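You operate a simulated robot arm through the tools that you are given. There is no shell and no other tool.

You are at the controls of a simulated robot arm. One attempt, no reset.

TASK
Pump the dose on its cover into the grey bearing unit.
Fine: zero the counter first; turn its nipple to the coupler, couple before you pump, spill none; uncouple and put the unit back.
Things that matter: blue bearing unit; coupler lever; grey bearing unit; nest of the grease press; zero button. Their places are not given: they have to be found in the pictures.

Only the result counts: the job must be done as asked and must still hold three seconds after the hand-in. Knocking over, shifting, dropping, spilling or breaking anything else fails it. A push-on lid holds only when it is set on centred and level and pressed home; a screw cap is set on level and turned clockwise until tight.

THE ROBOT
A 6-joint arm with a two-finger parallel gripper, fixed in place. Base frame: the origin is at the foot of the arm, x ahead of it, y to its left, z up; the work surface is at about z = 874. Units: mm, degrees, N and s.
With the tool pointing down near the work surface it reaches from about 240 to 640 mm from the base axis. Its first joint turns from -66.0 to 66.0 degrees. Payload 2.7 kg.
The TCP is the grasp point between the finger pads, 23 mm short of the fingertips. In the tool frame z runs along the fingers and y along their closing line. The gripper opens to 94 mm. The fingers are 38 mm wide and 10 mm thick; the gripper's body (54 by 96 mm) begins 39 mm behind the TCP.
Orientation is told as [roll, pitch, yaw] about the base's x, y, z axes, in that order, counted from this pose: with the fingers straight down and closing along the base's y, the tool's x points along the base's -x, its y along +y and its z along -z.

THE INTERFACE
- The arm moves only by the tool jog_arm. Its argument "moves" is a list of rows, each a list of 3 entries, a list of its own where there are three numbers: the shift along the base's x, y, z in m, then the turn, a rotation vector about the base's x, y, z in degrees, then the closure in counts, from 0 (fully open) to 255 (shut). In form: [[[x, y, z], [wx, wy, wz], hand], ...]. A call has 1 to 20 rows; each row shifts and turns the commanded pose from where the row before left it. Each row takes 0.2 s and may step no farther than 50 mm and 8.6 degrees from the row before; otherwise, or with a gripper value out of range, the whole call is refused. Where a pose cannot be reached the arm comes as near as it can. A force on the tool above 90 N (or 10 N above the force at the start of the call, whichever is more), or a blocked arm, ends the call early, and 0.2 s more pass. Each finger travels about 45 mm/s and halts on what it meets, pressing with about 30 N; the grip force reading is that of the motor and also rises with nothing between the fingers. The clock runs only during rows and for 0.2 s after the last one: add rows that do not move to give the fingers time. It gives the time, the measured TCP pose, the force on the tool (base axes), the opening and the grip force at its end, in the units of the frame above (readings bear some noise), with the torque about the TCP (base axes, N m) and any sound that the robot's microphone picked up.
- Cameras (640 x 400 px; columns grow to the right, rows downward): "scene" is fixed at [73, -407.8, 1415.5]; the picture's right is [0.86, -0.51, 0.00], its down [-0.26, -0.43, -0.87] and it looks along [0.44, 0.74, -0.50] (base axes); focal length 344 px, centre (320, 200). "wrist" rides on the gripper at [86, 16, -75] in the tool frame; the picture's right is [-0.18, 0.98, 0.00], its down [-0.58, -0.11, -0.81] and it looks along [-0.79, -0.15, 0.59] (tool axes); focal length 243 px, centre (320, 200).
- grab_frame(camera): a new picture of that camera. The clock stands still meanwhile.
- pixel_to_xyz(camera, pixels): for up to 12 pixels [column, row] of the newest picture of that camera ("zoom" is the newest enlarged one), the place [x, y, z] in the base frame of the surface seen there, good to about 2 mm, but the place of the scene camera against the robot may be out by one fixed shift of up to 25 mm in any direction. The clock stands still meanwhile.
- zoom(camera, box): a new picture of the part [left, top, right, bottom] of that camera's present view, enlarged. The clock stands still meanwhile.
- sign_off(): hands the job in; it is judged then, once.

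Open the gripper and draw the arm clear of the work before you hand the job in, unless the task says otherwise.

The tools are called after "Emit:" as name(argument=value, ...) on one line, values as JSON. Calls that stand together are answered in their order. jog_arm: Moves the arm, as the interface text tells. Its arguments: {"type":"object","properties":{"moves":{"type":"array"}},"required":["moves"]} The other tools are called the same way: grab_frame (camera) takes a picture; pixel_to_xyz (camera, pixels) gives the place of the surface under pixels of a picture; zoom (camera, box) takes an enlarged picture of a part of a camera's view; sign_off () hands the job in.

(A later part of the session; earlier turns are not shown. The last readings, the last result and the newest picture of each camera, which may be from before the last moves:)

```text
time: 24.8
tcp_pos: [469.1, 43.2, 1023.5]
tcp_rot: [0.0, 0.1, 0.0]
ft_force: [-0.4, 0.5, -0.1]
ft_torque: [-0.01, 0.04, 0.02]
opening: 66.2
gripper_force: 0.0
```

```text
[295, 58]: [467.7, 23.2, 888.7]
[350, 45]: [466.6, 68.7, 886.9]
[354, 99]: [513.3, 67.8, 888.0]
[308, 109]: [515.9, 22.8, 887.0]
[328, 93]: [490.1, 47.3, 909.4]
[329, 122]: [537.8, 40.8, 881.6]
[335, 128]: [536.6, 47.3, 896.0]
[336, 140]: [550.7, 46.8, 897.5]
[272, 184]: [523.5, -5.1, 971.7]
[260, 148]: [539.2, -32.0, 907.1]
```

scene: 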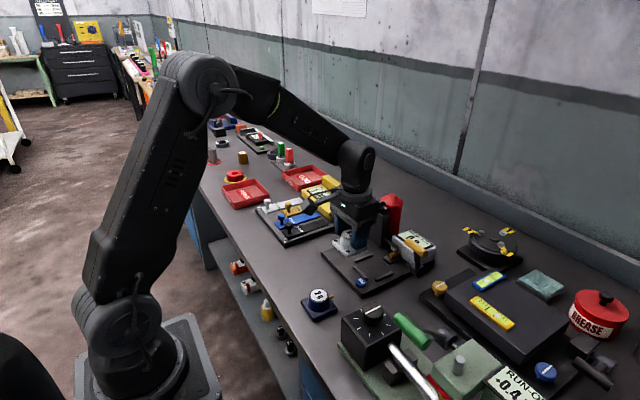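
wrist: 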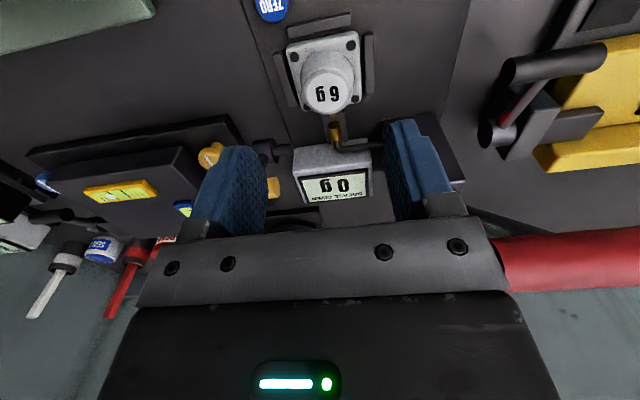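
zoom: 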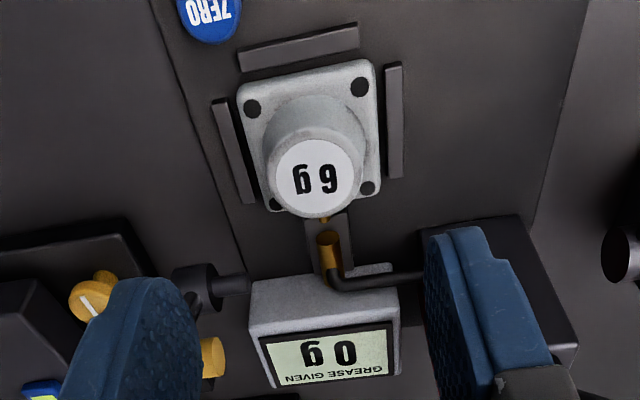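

Unit centre ≈(490.5,45.6), coupler y≈46.5 — aligned. Now a close look at the coupler lever.

Emit:
zoom(camera="scene", box=[405, 225, 445, 280])

Emit:
pixel_to_xyz(camera="zoom", pixels=[[320, 200], [250, 100], [400, 160]])

```text
7.27 times, centred on (425, 252) of scene
```

zoom: 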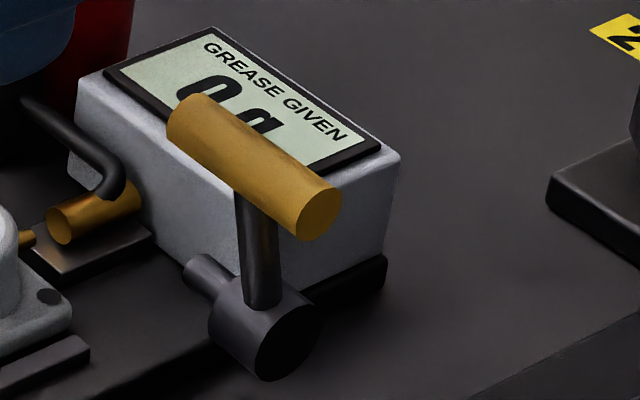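

```text
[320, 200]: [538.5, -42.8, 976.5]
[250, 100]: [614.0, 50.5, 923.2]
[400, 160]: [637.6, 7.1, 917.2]
```

Measuring lever points in this zoom.

Emit:
pixel_to_xyz(camera="zoom", pixels=[[320, 212], [305, 222], [335, 205], [320, 192], [258, 270], [270, 240], [262, 290], [285, 340], [270, 360], [305, 320], [205, 275], [185, 115]])

Emit:
pixel_to_xyz(camera="zoom", pixels=[[245, 165], [230, 130], [200, 140], [175, 130], [240, 310], [380, 260], [340, 290], [395, 150], [370, 170], [130, 240], [60, 225], [450, 300]])

```text
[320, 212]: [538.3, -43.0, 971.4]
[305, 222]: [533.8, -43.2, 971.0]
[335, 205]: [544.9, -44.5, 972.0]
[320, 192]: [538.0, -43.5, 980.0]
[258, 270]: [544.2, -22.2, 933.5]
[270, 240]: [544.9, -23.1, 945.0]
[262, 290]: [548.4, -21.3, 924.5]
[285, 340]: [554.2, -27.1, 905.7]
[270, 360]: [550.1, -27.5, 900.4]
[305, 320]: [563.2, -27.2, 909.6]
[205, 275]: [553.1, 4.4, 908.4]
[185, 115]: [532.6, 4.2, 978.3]
```

```text
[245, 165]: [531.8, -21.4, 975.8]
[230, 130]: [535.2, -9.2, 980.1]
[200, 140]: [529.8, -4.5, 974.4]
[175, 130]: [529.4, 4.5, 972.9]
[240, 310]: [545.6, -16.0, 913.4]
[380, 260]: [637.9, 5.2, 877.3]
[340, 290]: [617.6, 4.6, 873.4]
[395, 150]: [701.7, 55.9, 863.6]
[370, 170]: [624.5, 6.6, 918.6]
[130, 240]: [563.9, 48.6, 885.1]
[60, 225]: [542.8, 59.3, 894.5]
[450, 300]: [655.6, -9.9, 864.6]
```

Lever: handle axis along y, centre ≈(529,−30,967), pivot ≈(545,·,901), radius ≈68 mm, leaning 13° toward the nest. I'll move to −y, yaw the gripper by +90° so the fingers straddle the handle along x.

Emit:
jog_arm(moves=[[[0, -0.025, 0.015], [0, 0, 0], 76], [[0, -0.025, 0.01], [0, 0, 0], 76], [[0, -0.023, 0], [0, 0, 0], 76], [[0, 0, 0], [0, 0, 8.2], 100], [[0, 0, 0], [0, 0, 8.2], 130], [[0, 0, 0], [0, 0, 8.2], 130], [[0, 0, 0], [0, 0, 8.2], 130], [[0, 0, 0], [0, 0, 8.2], 130], [[0, 0, 0], [0, 0, 8.2], 130], [[0, 0, 0], [0, 0, 8.2], 130], [[0, 0, 0], [0, 0, 8.2], 130], [[0, 0, 0], [0, 0, 8.2], 130], [[0, 0, 0], [0, 0, 8.2], 130], [[0, 0, 0], [0, 0, 8.0], 130], [[0.03, 0, 0], [0, 0, 0], 130], [[0.03, 0, 0], [0, 0, 0], 130], [[0, 0, 0], [0, 0, 0], 130]])

Emit:
grab_frame(camera="wrist")

Emit:
grab_frame(camera="scene")

```text
time: 28.4
tcp_pos: [530.2, -30.1, 1049.0]
tcp_rot: [0.1, 0.0, 90.0]
ft_force: [0.2, 0.2, 0.1]
ft_torque: [-0.03, -0.01, -0.05]
opening: 46.1
gripper_force: 0.0
```

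```text
taken
```

wrist: 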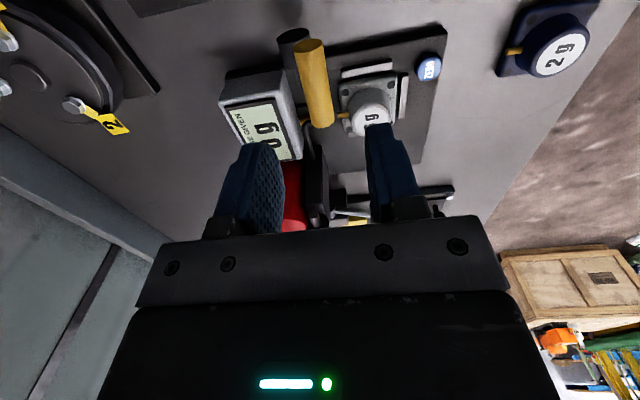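

```text
taken
```

scene: 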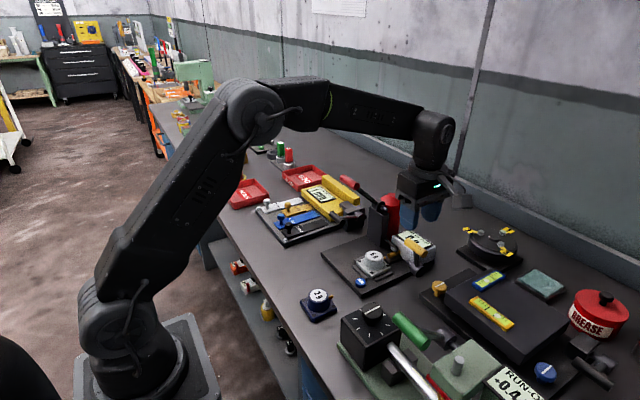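

Good view of the lever from the −y side. Measuring handle and pivot accurately.

Emit:
zoom(camera="wrist", box=[210, 0, 450, 160])

Emit:
pixel_to_xyz(camera="wrist", pixels=[[302, 47], [316, 47], [309, 44], [308, 85], [322, 85], [330, 122], [312, 125], [290, 35], [296, 60], [348, 117]])

```text
2.50 times, centred on (330, 80) of wrist
```

zoom: 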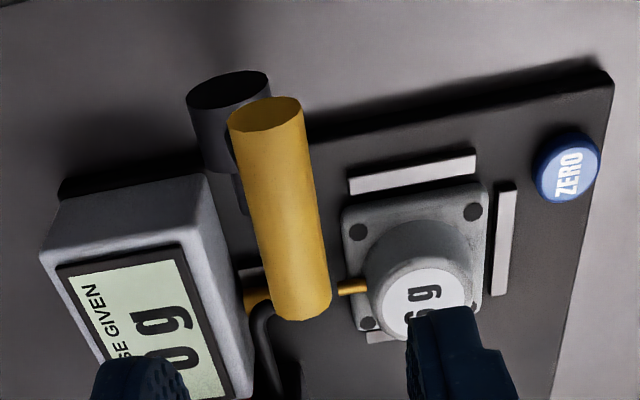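

```text
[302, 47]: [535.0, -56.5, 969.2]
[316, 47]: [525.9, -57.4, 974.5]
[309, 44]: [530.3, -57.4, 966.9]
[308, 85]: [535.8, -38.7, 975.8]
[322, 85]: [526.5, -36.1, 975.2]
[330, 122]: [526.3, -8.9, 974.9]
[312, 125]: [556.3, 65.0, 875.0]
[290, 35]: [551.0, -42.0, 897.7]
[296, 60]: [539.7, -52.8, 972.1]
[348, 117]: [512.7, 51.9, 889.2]
```

Handle centre ≈(531,−31,968), pivot ≈(549,·,898). Descending to straddle it, then narrowing the fingers to ~28 mm.

Emit:
jog_arm(moves=[[[0.0005, -0.001, -0.03], [0, 0, 0], 130], [[0, 0, -0.03], [0, 0, 0], 130], [[0, 0, -0.02], [0, 0, 0], 130], [[0, 0, 0], [0, 0, 0], 160], [[0, 0, 0], [0, 0, 0], 179], [[0, 0, 0], [0, 0, 0], 179]])

Emit:
grab_frame(camera="wrist")

Emit:
zoom(camera="scene", box=[370, 170, 470, 290])

```text
time: 29.8
tcp_pos: [531.7, -29.9, 968.5]
tcp_rot: [-0.1, 0.0, 90.1]
ft_force: [0.5, 0.3, 0.6]
ft_torque: [0.02, 0.0, -0.01]
opening: 27.9
gripper_force: 0.1
```

```text
taken
```

wrist: 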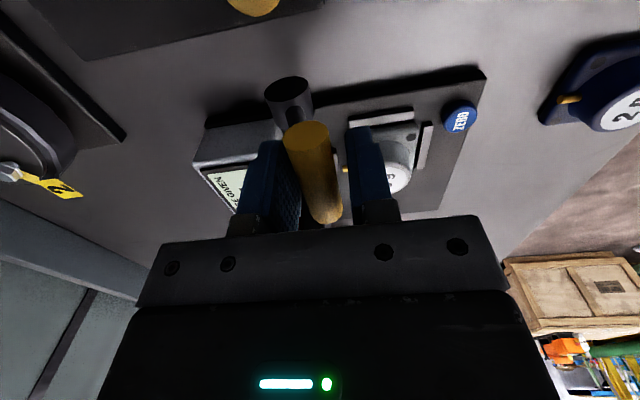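

```text
3.33 times, centred on (420, 230) of scene
```

zoom: 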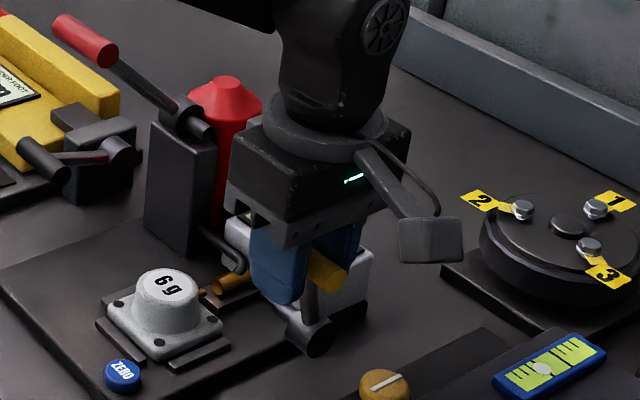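

Straddled with ~5 mm clearance each side. Gentle test: push 8 mm toward −x and read the force.

Emit:
jog_arm(moves=[[[-0.003, 0, 0], [0, 0, 0], 179], [[-0.002, 0, 0], [0, 0, 0], 179], [[-0.0015, 0, 0], [0, 0, 0], 179], [[-0.0015, 0, 0], [0, 0, 0], 179], [[0, 0, 0], [0, 0, 0], 179]])

Emit:
zoom(camera="scene", box=[370, 220, 450, 290])

```text
time: 31.0
tcp_pos: [523.2, -29.2, 968.7]
tcp_rot: [0.0, 0.0, 90.0]
ft_force: [0.6, -0.2, 0.9]
ft_torque: [-0.02, -0.05, 0.02]
opening: 28.5
gripper_force: 0.2
```

```text
5.71 times, centred on (410, 255) of scene
```

zoom: 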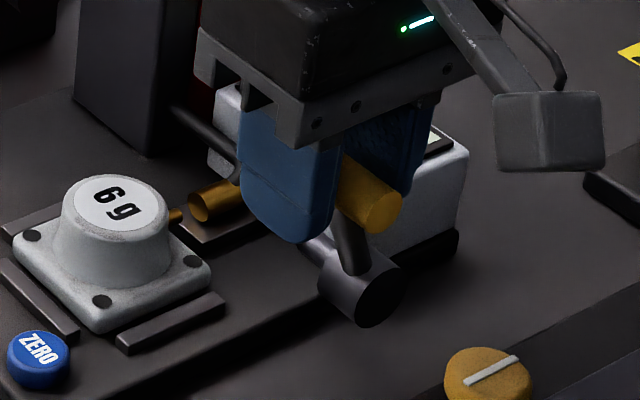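

Almost no force yet; pushing 6 mm farther.

Emit:
jog_arm(moves=[[[-0.002, 0, 0], [0, 0, 0], 179], [[-0.002, 0, 0], [0, 0, 0], 179], [[-0.002, 0, 0], [0, 0, 0], 179], [[0, 0, 0], [0, 0, 0], 179]])

Emit:
grab_frame(camera="wrist")

Emit:
zoom(camera="scene", box=[370, 220, 450, 290])

```text
time: 32.0
tcp_pos: [515.8, -29.9, 968.4]
tcp_rot: [0.0, 0.0, 90.0]
ft_force: [1.6, 0.2, 1.1]
ft_torque: [0.02, -0.05, -0.01]
opening: 28.4
gripper_force: 0.7
```

```text
taken
```

wrist: 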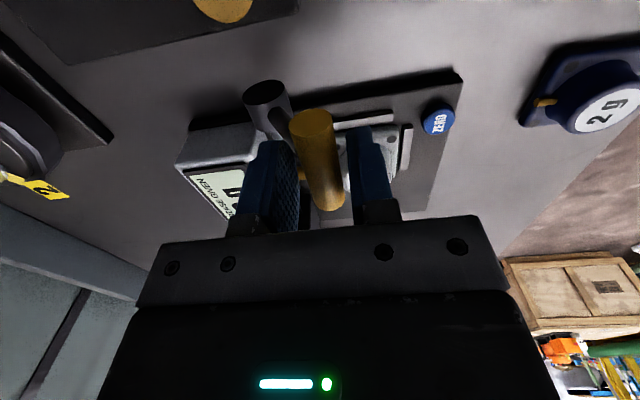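

```text
5.71 times, centred on (410, 255) of scene
```

zoom: 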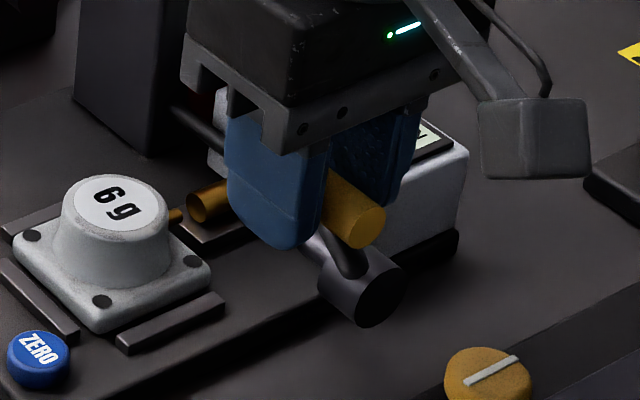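

The lever swings toward −x with only ~1.6 N, so that's the throw direction. I follow its arc with the tool pitching along, in stages.

Emit:
jog_arm(moves=[[[0, 0, -0.004], [0, -8, 0], 179], [[0, 0, -0.0035], [0, -8, 0], 179], [[-0.0071, 0, -0.0045], [0, -8, 0], 179], [[-0.0068, 0, -0.0053], [0, -7, 0], 179], [[0, 0, 0], [0, 0, 0], 179]])

Emit:
zoom(camera="scene", box=[360, 190, 460, 290])

Emit:
grab_frame(camera="wrist")

```text
time: 33.2
tcp_pos: [502.4, -30.2, 950.6]
tcp_rot: [-31.0, 0.0, 90.0]
ft_force: [0.3, -0.5, -0.1]
ft_torque: [0.03, 0.02, -0.03]
opening: 28.1
gripper_force: 0.0
```

```text
4.00 times, centred on (410, 240) of scene
```

zoom: 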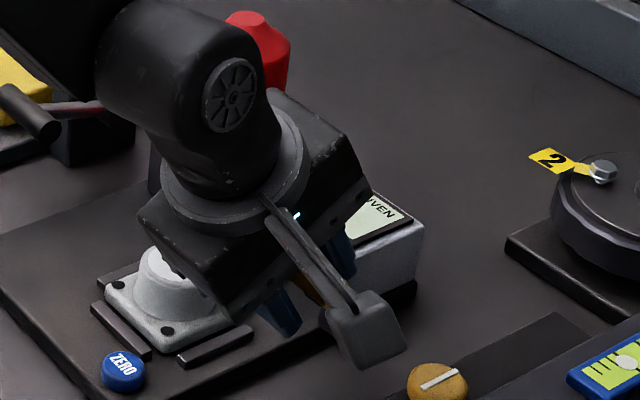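

```text
taken
```

wrist: 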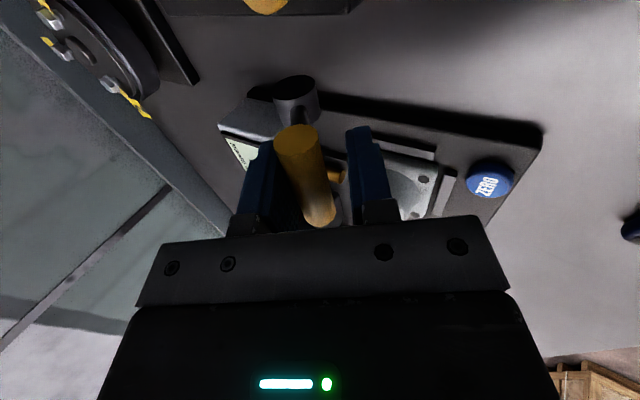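

Following smoothly with no force. Continuing to ~51° of lean.

Emit:
jog_arm(moves=[[[-0.0066, 0, -0.006], [0, -7, 0], 179], [[-0.0056, 0, -0.0069], [0, -7, 0], 179], [[0, 0, 0], [0, 0, 0], 179]])

Emit:
zoom(camera="scene", box=[360, 190, 460, 290])

Emit:
grab_frame(camera="wrist")

```text
time: 34.0
tcp_pos: [494.7, -29.2, 941.8]
tcp_rot: [-40.9, -0.5, 90.4]
ft_force: [1.1, 0.3, 1.3]
ft_torque: [0.03, -0.03, 0.0]
opening: 28.6
gripper_force: 1.1
out of reach, approached as far as the arm can: row 1
```

```text
4.00 times, centred on (410, 240) of scene
```

zoom: 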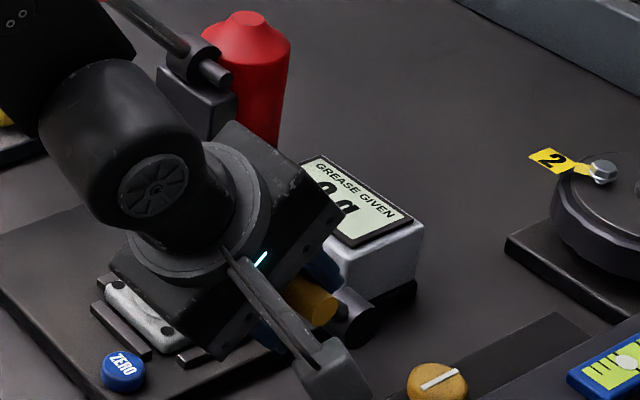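

```text
taken
```

wrist: 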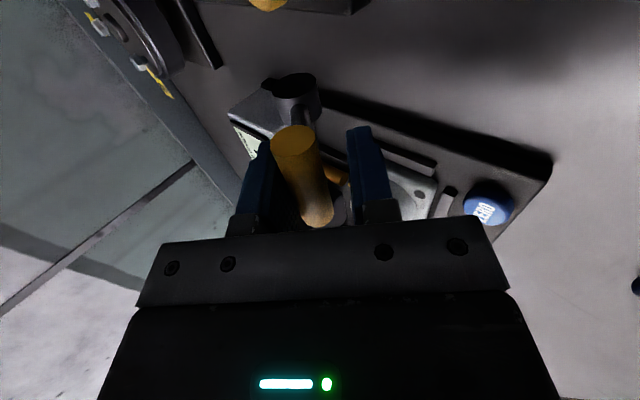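

The tool can't pitch beyond ~41°. The lever is at about 47°; I'll back out along the tool axis, straighten up, close the fingers, and push the handle down from above.

Emit:
jog_arm(moves=[[[-0.016, 0, 0.019], [0, 0, 0], 150], [[-0.016, 0, 0.019], [0, 0, 0], 150], [[-0.01, 0, 0.025], [0, 8, 0], 150], [[0, 0, 0.02], [0, 8, 0], 150], [[0.01, 0, 0.01], [0, 8, 0], 150], [[0.01, 0, 0], [0, 8, 0], 150], [[0, 0, 0], [0, 8, 0], 150], [[0, 0, 0], [0, 0, 0], 150]])

Emit:
grab_frame(camera="wrist")

Emit:
zoom(camera="scene", box=[340, 190, 460, 290])

```text
time: 35.8
tcp_pos: [484.5, -27.9, 1023.2]
tcp_rot: [-0.8, -0.7, 89.9]
ft_force: [-0.1, -0.6, -0.1]
ft_torque: [-0.01, 0.0, -0.02]
opening: 38.8
gripper_force: 0.0
out of reach, approached as far as the arm can: row 2
```

```text
taken
```

wrist: 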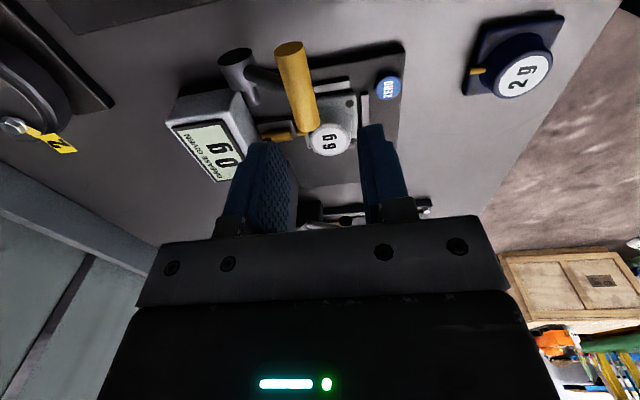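

```text
4.00 times, centred on (400, 240) of scene
```

zoom: 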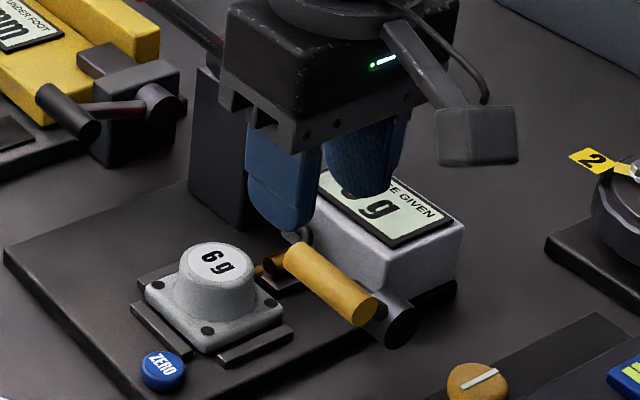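

The lever stays where left and the coupler has advanced onto/near the nipple. Measuring handle now.

Emit:
zoom(camera="wrist", box=[200, 20, 420, 170])

Emit:
pixel_to_xyz(camera="wrist", pixels=[[283, 60], [297, 60], [291, 90], [306, 90], [312, 122], [299, 124], [290, 44], [280, 136], [239, 55], [320, 170], [310, 165]])

```text
2.67 times, centred on (310, 95) of wrist
```

zoom: 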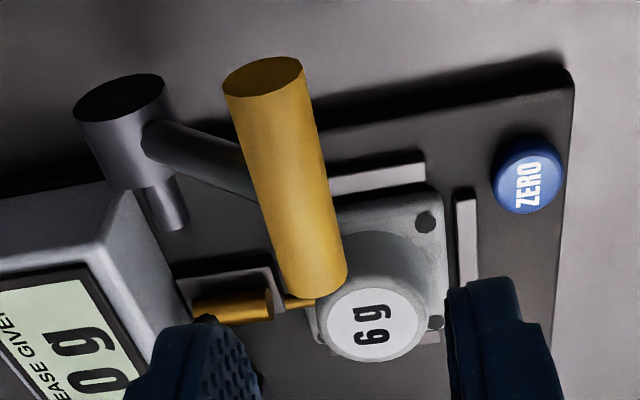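

```text
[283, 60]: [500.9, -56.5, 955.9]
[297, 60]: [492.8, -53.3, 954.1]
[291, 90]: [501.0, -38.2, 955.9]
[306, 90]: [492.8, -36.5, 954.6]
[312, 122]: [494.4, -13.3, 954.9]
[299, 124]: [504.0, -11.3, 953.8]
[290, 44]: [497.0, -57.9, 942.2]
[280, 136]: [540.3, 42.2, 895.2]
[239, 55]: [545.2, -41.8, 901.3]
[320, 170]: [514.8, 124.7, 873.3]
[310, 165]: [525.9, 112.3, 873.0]
```

Handle centre ≈(497.5,−33,947), lean ≈46°. Closing the fingers and going above the handle, then pushing down along the arc.

Emit:
jog_arm(moves=[[[0.006, -0.003, -0.005], [0, 0, 0], 255], [[0.005, -0.002, -0.01], [0, 0, 0], 255], [[0, 0, -0.01], [0, 0, 0], 255], [[0, 0, -0.01], [0, 0, 0], 255], [[0, 0, 0], [0, 0, 0], 255]])

Emit:
jog_arm(moves=[[[0, 0, -0.004], [0, 0, 0], 255], [[0, 0, -0.003], [0, 0, 0], 255], [[-0.001, 0, -0.003], [0, 0, 0], 255], [[-0.002, 0, -0.003], [0, 0, 0], 255], [[0, 0, 0], [0, 0, 0], 255]])

Emit:
zoom(camera="scene", box=[340, 190, 460, 290])

```text
time: 37.0
tcp_pos: [494.9, -32.6, 987.9]
tcp_rot: [-0.9, -0.7, 90.1]
ft_force: [0.5, -0.2, 0.1]
ft_torque: [-0.04, 0.02, 0.02]
opening: 0.2
gripper_force: 30.2
```

```text
time: 38.2
tcp_pos: [493.2, -31.4, 974.6]
tcp_rot: [-0.9, -0.8, 89.9]
ft_force: [-0.7, -0.3, 1.4]
ft_torque: [-0.02, 0.0, -0.01]
opening: 0.0
gripper_force: 30.5
```

```text
4.00 times, centred on (400, 240) of scene
```

zoom: 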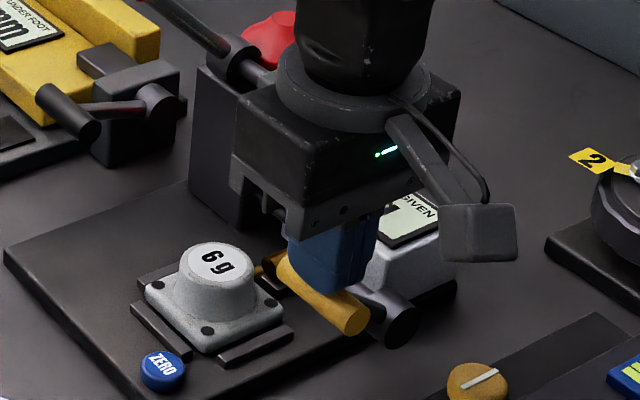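

Contact at ~1.4 N and the lever yields. Pushing on down in small steps.

Emit:
jog_arm(moves=[[[-0.001, 0, -0.002], [0, 0, 0], 255], [[-0.0015, 0, -0.002], [0, 0, 0], 255], [[-0.001, 0, -0.002], [0, 0, 0], 255], [[-0.001, 0, -0.002], [0, 0, 0], 255], [[0, 0, 0], [0, 0, 0], 255]])

Emit:
zoom(camera="scene", box=[340, 190, 460, 290])

```text
time: 39.4
tcp_pos: [487.7, -32.9, 966.7]
tcp_rot: [-0.9, -0.8, 90.0]
ft_force: [0.8, 0.3, 2.5]
ft_torque: [-0.02, -0.01, -0.01]
opening: 0.1
gripper_force: 29.7
```

```text
4.00 times, centred on (400, 240) of scene
```

zoom: 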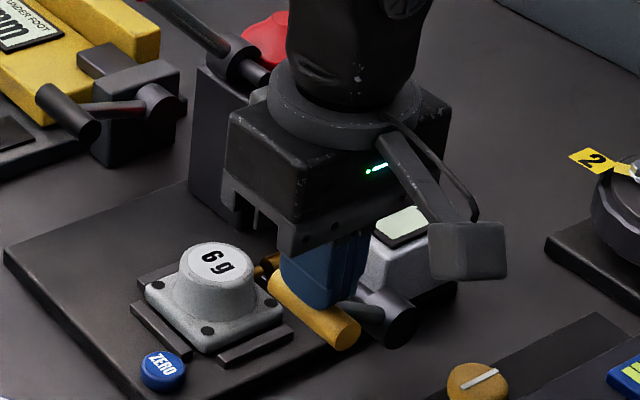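

Still easy (2.5 N), no click yet. Continuing down.

Emit:
jog_arm(moves=[[[-0.001, 0, -0.002], [0, 0, 0], 255], [[-0.001, 0, -0.002], [0, 0, 0], 255], [[-0.001, 0, -0.002], [0, 0, 0], 255], [[-0.001, 0, -0.002], [0, 0, 0], 255], [[0, 0, 0], [0, 0, 0], 255]])

Emit:
zoom(camera="scene", box=[340, 190, 460, 290])

Emit:
grab_frame(camera="wrist")

```text
time: 40.6
tcp_pos: [483.4, -32.7, 958.5]
tcp_rot: [-0.8, -0.7, 90.0]
ft_force: [-0.9, 1.8, 1.0]
ft_torque: [0.01, 0.02, 0.01]
opening: 0.1
gripper_force: 30.2
```

```text
4.00 times, centred on (400, 240) of scene
```

zoom: 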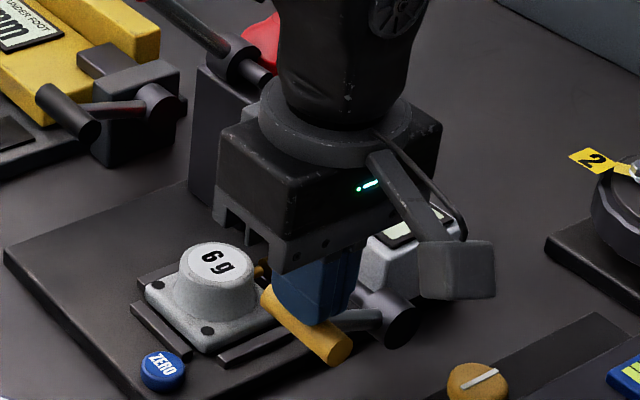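

```text
taken
```

wrist: 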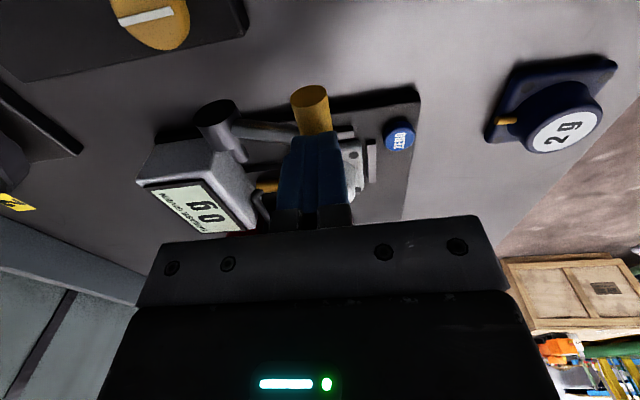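

Lever now ~66°. Pushing further until it stops or clicks.

Emit:
jog_arm(moves=[[[-0.0005, 0, -0.002], [0, 0, 0], 255], [[-0.0005, 0, -0.002], [0, 0, 0], 255], [[-0.0005, 0, -0.002], [0, 0, 0], 255], [[-0.0005, 0, -0.002], [0, 0, 0], 255], [[0, 0, 0], [0, 0, 0], 255]])

Emit:
zoom(camera="scene", box=[340, 190, 460, 290])

```text
time: 41.8
tcp_pos: [482.5, -32.8, 952.9]
tcp_rot: [-0.8, -0.7, 90.0]
ft_force: [0.2, 0.7, 0.4]
ft_torque: [0.03, -0.01, -0.02]
opening: 0.2
gripper_force: 30.0
```

```text
4.00 times, centred on (400, 240) of scene
```

zoom: 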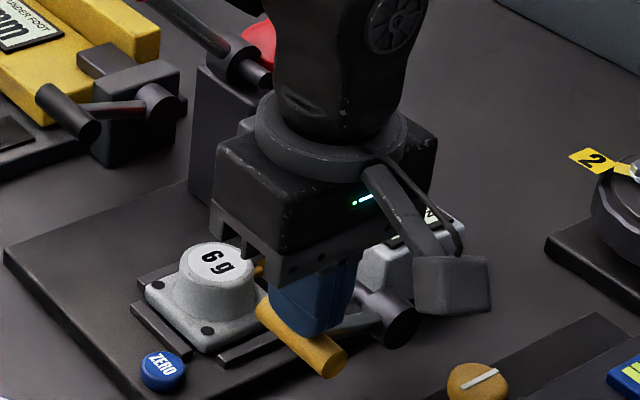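

Still free moving (~71°). Continuing.

Emit:
jog_arm(moves=[[[-0.0005, 0, -0.002], [0, 0, 0], 255], [[-0.0005, 0, -0.002], [0, 0, 0], 255], [[0, 0, -0.002], [0, 0, 0], 255], [[0, 0, -0.002], [0, 0, 0], 255], [[0, 0, 0], [0, 0, 0], 255]])

Emit:
zoom(camera="scene", box=[340, 190, 460, 290])

Emit:
grab_frame(camera="wrist")

```text
time: 43.0
tcp_pos: [481.8, -32.4, 949.9]
tcp_rot: [-1.6, -0.6, 90.0]
ft_force: [-23.9, -1.6, 61.4]
ft_torque: [-1.21, 0.49, -0.55]
opening: 0.0
gripper_force: 29.8
```

```text
4.00 times, centred on (400, 240) of scene
```

zoom: 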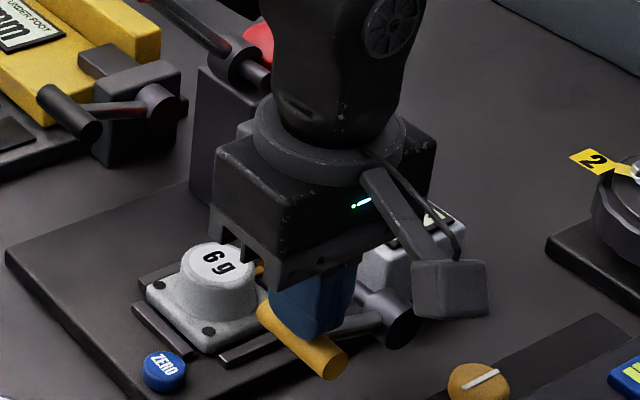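

```text
taken
```

wrist: 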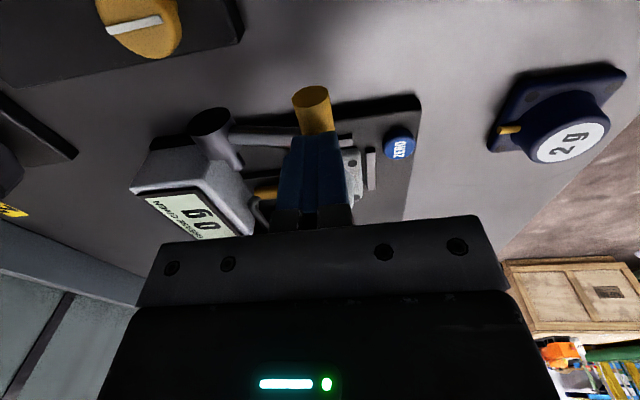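

The lever hit its end stop (~72°, 61 N). Releasing upward immediately and checking nothing moved.

Emit:
jog_arm(moves=[[[0, 0, 0.008], [0, 0, 0], 255], [[0, 0, 0.03], [0, 0, 0], 255], [[-0.01, 0, 0.04], [0, 0, 0], 200], [[-0.01, 0, 0.02], [0, 0, 0], 150], [[0, 0, 0], [0, 0, 0], 150]])

Emit:
grab_frame(camera="wrist")

Emit:
zoom(camera="scene", box=[340, 190, 460, 290])

Emit:
zoom(camera="wrist", box=[200, 20, 420, 170])

```text
time: 44.2
tcp_pos: [460.6, -31.6, 1041.0]
tcp_rot: [-0.9, -0.7, 90.0]
ft_force: [-0.1, 0.2, -0.1]
ft_torque: [-0.01, 0.0, -0.03]
opening: 38.8
gripper_force: 0.0
```

```text
taken
```

wrist: 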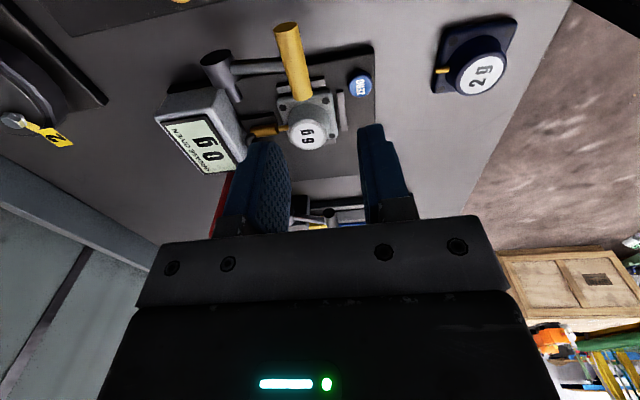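

```text
4.00 times, centred on (400, 240) of scene
```

zoom: 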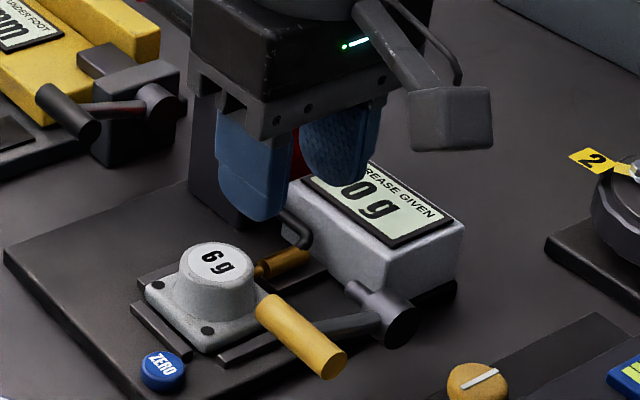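

```text
2.67 times, centred on (310, 95) of wrist
```

zoom: 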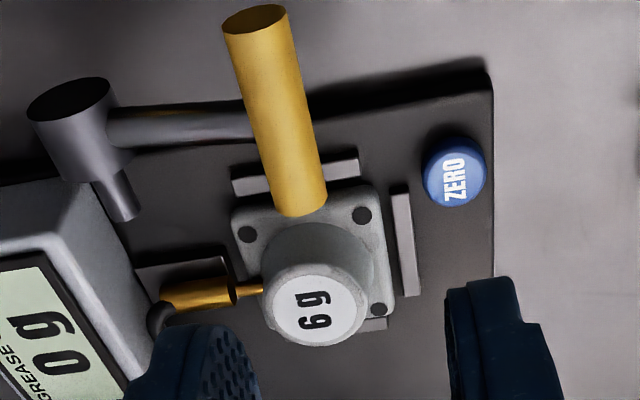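

The press returned exactly to its place (elastic). Looking closely at whether the coupler is on the nipple.

Emit:
zoom(camera="scene", box=[385, 240, 425, 275])

Emit:
zoom(camera="wrist", box=[240, 100, 320, 160])

Emit:
pixel_to_xyz(camera="wrist", pixels=[[258, 130], [270, 130], [283, 129], [293, 129], [287, 129], [286, 109], [336, 101], [290, 60], [283, 60], [296, 60]])

```text
11.43 times, centred on (405, 258) of scene
```

zoom: 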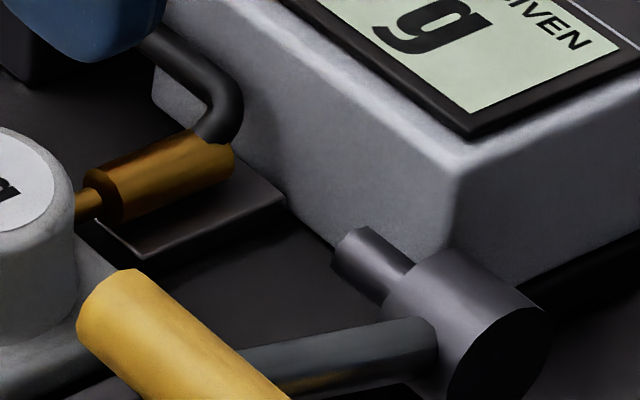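

```text
6.67 times, centred on (280, 130) of wrist
```

zoom: 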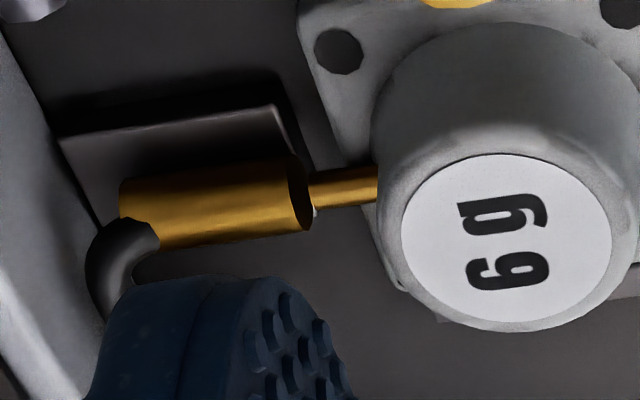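

```text
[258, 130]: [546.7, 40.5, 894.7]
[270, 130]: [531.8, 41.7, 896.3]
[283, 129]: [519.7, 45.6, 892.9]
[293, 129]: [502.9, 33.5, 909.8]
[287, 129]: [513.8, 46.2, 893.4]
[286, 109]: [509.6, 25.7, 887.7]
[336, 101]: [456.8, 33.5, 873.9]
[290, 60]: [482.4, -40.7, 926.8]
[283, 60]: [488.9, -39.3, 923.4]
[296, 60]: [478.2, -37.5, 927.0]
```

The coupler mouth (x≈523) encloses the nipple tip. A tighter zoom on the joint to be sure.

Emit:
zoom(camera="wrist", box=[262, 115, 298, 145])

Emit:
zoom(camera="scene", box=[385, 245, 405, 262])

```text
13.33 times, centred on (280, 130) of wrist
```

zoom: 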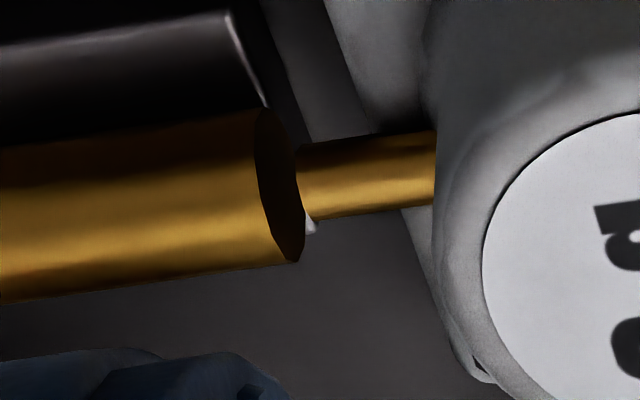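

```text
16.00 times, centred on (395, 254) of scene
```

zoom: 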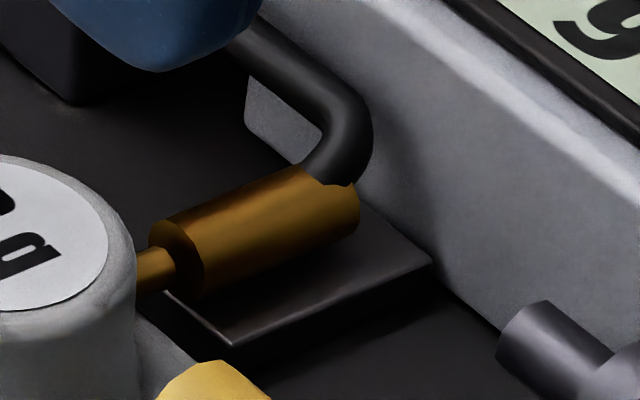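

The nipple tip looks to be right at or ~1–2 mm short of the coupler's face. I'll measure this more finely.

Emit:
zoom(camera="wrist", box=[262, 115, 298, 145])

Emit:
pixel_to_xyz(camera="zoom", pixels=[[200, 195], [240, 190], [262, 185], [280, 185], [290, 182], [298, 180], [306, 180], [315, 180], [340, 175], [400, 165], [280, 240], [280, 130]])

Emit:
zoom(camera="scene", box=[385, 245, 405, 262])

Emit:
pixel_to_xyz(camera="zoom", pixels=[[142, 265], [150, 262], [158, 264], [166, 262], [172, 260], [178, 258], [184, 256], [190, 255], [200, 250], [220, 240], [260, 230], [300, 210]])

```text
13.33 times, centred on (280, 130) of wrist
```

zoom: 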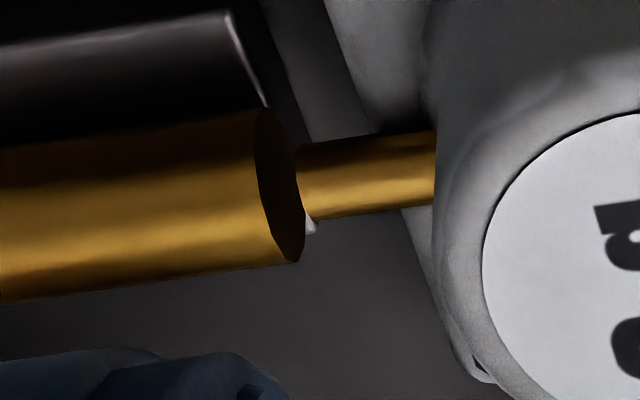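

```text
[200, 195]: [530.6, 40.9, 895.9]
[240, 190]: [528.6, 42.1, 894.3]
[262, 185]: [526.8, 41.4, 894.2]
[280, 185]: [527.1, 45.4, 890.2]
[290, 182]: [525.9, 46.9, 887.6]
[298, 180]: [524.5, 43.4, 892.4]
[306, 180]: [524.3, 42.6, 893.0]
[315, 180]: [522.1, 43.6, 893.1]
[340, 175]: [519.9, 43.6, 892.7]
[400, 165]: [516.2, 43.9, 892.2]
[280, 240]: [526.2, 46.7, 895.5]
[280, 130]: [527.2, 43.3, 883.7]
```

```text
16.00 times, centred on (395, 254) of scene
```

zoom: 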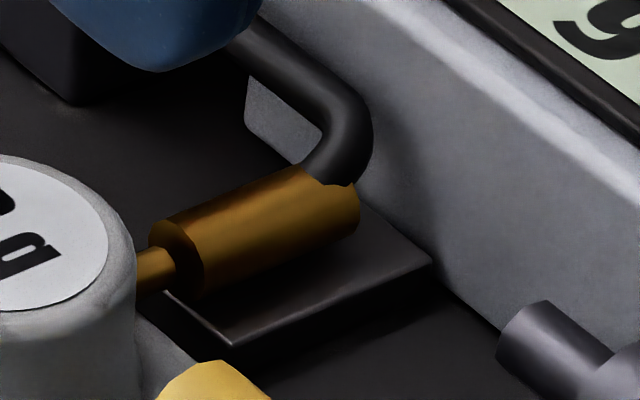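

```text
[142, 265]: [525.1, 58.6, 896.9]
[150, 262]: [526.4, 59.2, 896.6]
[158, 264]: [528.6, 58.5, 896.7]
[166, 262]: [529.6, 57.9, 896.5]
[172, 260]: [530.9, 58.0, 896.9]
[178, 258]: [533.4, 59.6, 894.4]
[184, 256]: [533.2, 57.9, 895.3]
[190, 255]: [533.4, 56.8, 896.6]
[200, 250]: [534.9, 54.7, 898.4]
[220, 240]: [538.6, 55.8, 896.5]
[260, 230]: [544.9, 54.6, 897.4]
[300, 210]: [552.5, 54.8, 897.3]
```

Both cameras agree on a ~2 mm gap: coupler face x≈526.8, nipple tip x≈524.7. Before pumping I'll regrasp the unit and slide it ~2 mm to the coupler until contact; first yaw back to 0.

Emit:
jog_arm(moves=[[[0, 0, 0.005], [0, 0, -8.2], 110], [[0, 0, 0], [0, 0, -8.2], 76], [[0, 0, 0], [0, 0, -8.2], 76], [[0, 0, 0], [0, 0, -8.2], 76], [[0, 0, 0], [0, 0, -8.2], 76], [[0, 0, 0], [0, 0, -8.2], 76], [[0, 0, 0], [0, 0, -8.2], 76], [[0, 0, 0], [0, 0, -8.2], 76], [[0, 0, 0], [0, 0, -8.2], 76], [[0, 0, 0], [0, 0, -8.2], 76], [[0, 0, 0], [0, 0, -8.0], 76], [[0, 0, 0], [0, 0, 0], 76]])

Emit:
grab_frame(camera="wrist")

```text
time: 46.8
tcp_pos: [461.0, -32.9, 1046.2]
tcp_rot: [-0.9, -0.7, 0.0]
ft_force: [0.0, -0.3, -0.9]
ft_torque: [-0.02, 0.0, -0.02]
opening: 65.8
gripper_force: 0.1
```

```text
taken
```

wrist: 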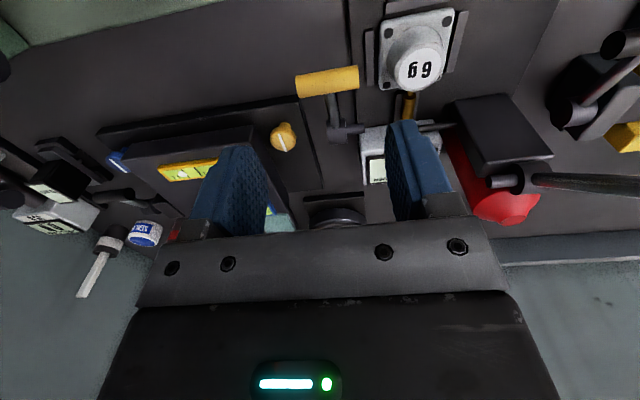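

Moving above the unit with y ≤ 46 and removing the residual tilt.

Emit:
jog_arm(moves=[[[0.01, 0.025, 0], [0.9, 0.7, 0], 76], [[0.01, 0.025, -0.01], [0, 0, 0], 76], [[0.01, 0.0265, -0.02], [0, 0, 0], 76], [[0, 0, -0.03], [0, 0, 0], 76], [[0, 0, 0], [0, 0, 0], 76]])

Emit:
grab_frame(camera="wrist")

Emit:
zoom(camera="scene", box=[340, 170, 460, 290])

```text
time: 48.0
tcp_pos: [491.9, 44.5, 984.3]
tcp_rot: [0.0, 0.0, 0.0]
ft_force: [-0.1, -4.1, 2.1]
ft_torque: [0.43, -0.05, 0.16]
opening: 66.0
gripper_force: 0.1
```

```text
taken
```

wrist: 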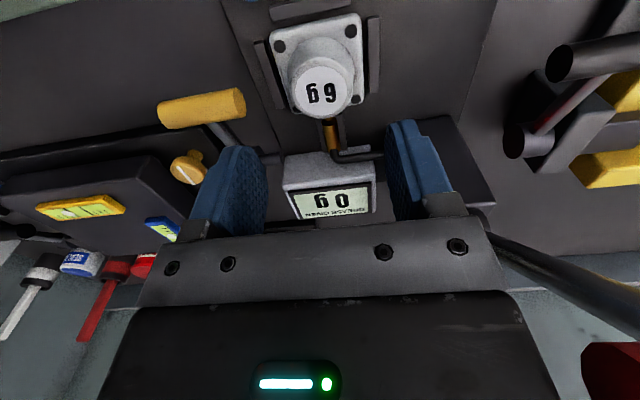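

```text
3.33 times, centred on (400, 230) of scene
```

zoom: 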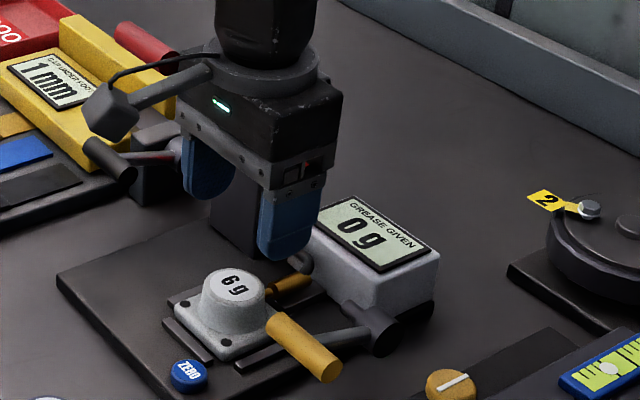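

Fy=−4 N suggests a light touch at the +y side; re-reading and shifting slightly −y.

Emit:
jog_arm(moves=[[[0, -0.003, 0], [0, 0, 0], 76], [[0, 0, 0], [0, 0, 0], 76]])

Emit:
pixel_to_xyz(camera="wrist", pixels=[[500, 240], [540, 265], [580, 290], [620, 315], [600, 365], [620, 380], [590, 350], [630, 350]])

```text
time: 48.6
tcp_pos: [491.4, 41.5, 985.1]
tcp_rot: [0.0, 0.0, -0.1]
ft_force: [-0.8, -0.6, 0.6]
ft_torque: [0.03, 0.0, -0.04]
opening: 66.1
gripper_force: 0.1
```

```text
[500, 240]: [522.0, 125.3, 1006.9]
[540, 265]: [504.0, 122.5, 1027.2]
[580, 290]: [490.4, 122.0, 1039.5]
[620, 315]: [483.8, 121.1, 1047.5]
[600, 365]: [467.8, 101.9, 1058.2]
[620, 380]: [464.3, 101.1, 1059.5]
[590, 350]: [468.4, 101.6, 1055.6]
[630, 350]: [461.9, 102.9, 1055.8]
```

The red handle's end (y≈101.5) was brushed and dragged down a few mm. Counter still shows 0 g; I'll look closely at the coupler for any grease.

Emit:
zoom(camera="scene", box=[385, 240, 425, 275])

Emit:
zoom(camera="wrist", box=[290, 60, 390, 220])

Emit:
zoom(camera="scene", box=[310, 150, 450, 280])

```text
11.43 times, centred on (405, 258) of scene
```

zoom: 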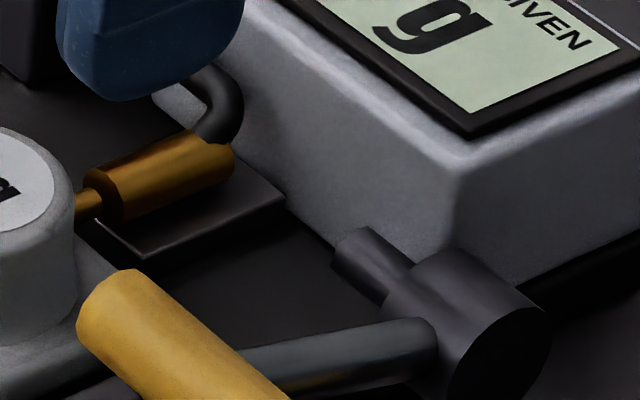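

```text
2.50 times, centred on (340, 140) of wrist
```

zoom: 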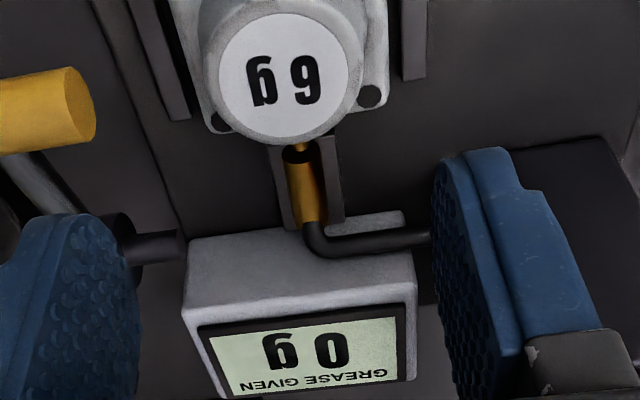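

```text
3.08 times, centred on (380, 215) of scene
```

zoom: 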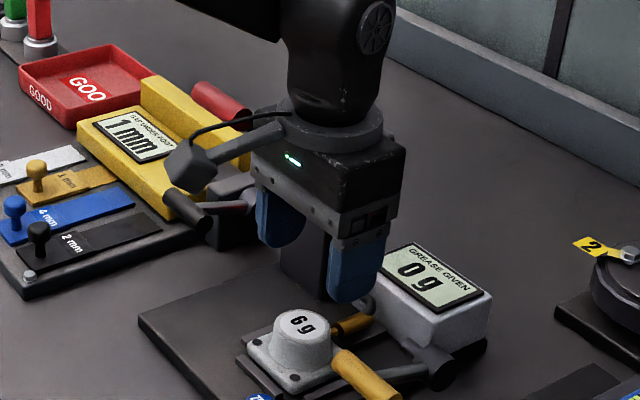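

No grease spilled, counter 0 g. Checking lateral alignment of the nipple and coupler in this top view.

Emit:
zoom(camera="wrist", box=[315, 110, 355, 150])

Emit:
pixel_to_xyz(camera="wrist", pixels=[[326.5, 118], [326.5, 120], [325, 120], [328, 120], [323, 130], [326, 130], [330, 130], [332, 135], [327, 140], [331, 145], [279, 46], [350, 31]])

```text
10.00 times, centred on (335, 130) of wrist
```

zoom: 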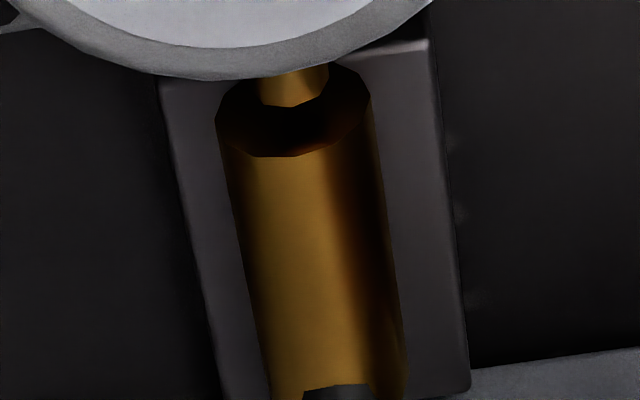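

```text
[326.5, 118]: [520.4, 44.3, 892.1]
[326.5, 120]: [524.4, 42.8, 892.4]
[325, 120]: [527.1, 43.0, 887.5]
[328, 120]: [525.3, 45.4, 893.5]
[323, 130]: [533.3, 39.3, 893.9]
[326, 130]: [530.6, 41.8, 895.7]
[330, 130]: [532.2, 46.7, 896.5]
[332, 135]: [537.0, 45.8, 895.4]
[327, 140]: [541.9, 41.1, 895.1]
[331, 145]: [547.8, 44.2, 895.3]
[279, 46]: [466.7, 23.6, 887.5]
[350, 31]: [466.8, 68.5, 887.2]
```

The nipple is laterally concentric with the mouth, with a ~2 mm axial gap. I descend at y≈41.5 (clear of the red handle), then centre on the dome low down.

Emit:
jog_arm(moves=[[[0, -0.002, -0.02], [0, 0, 0], 76], [[0, 0, -0.02], [0, 0, 0], 76], [[0, 0, -0.015], [0, 0, 0], 76], [[0, 0.003, 0], [0, 0, 0], 76], [[0, 0.003, 0], [0, 0, 0], 76], [[0, 0, 0], [0, 0, 0], 76]])

Emit:
grab_frame(camera="wrist")

Emit:
zoom(camera="scene", box=[310, 150, 450, 280])

```text
time: 49.4
tcp_pos: [492.5, 38.4, 948.2]
tcp_rot: [-0.2, -0.3, -0.3]
ft_force: [-16.8, 2.2, 18.8]
ft_torque: [-0.81, 0.57, -0.74]
opening: 64.9
gripper_force: 0.1
stopped in row 3: the force on the tool passed its limit at 109 N (the readings are from after the stop); the commanded pose is now the measured one
```

```text
taken
```

wrist: 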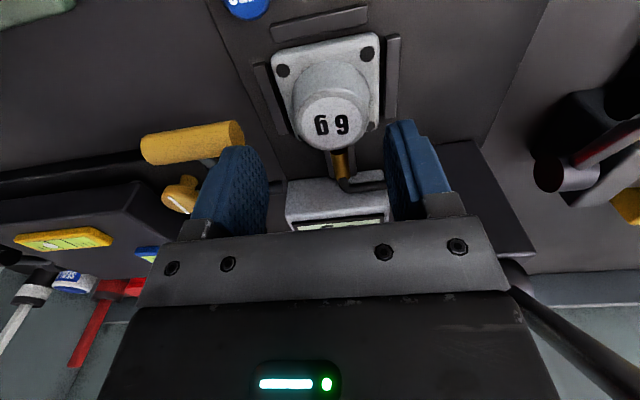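

```text
3.08 times, centred on (380, 215) of scene
```

zoom: 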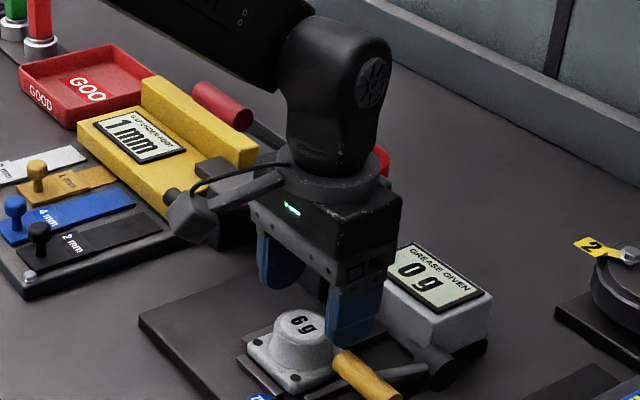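

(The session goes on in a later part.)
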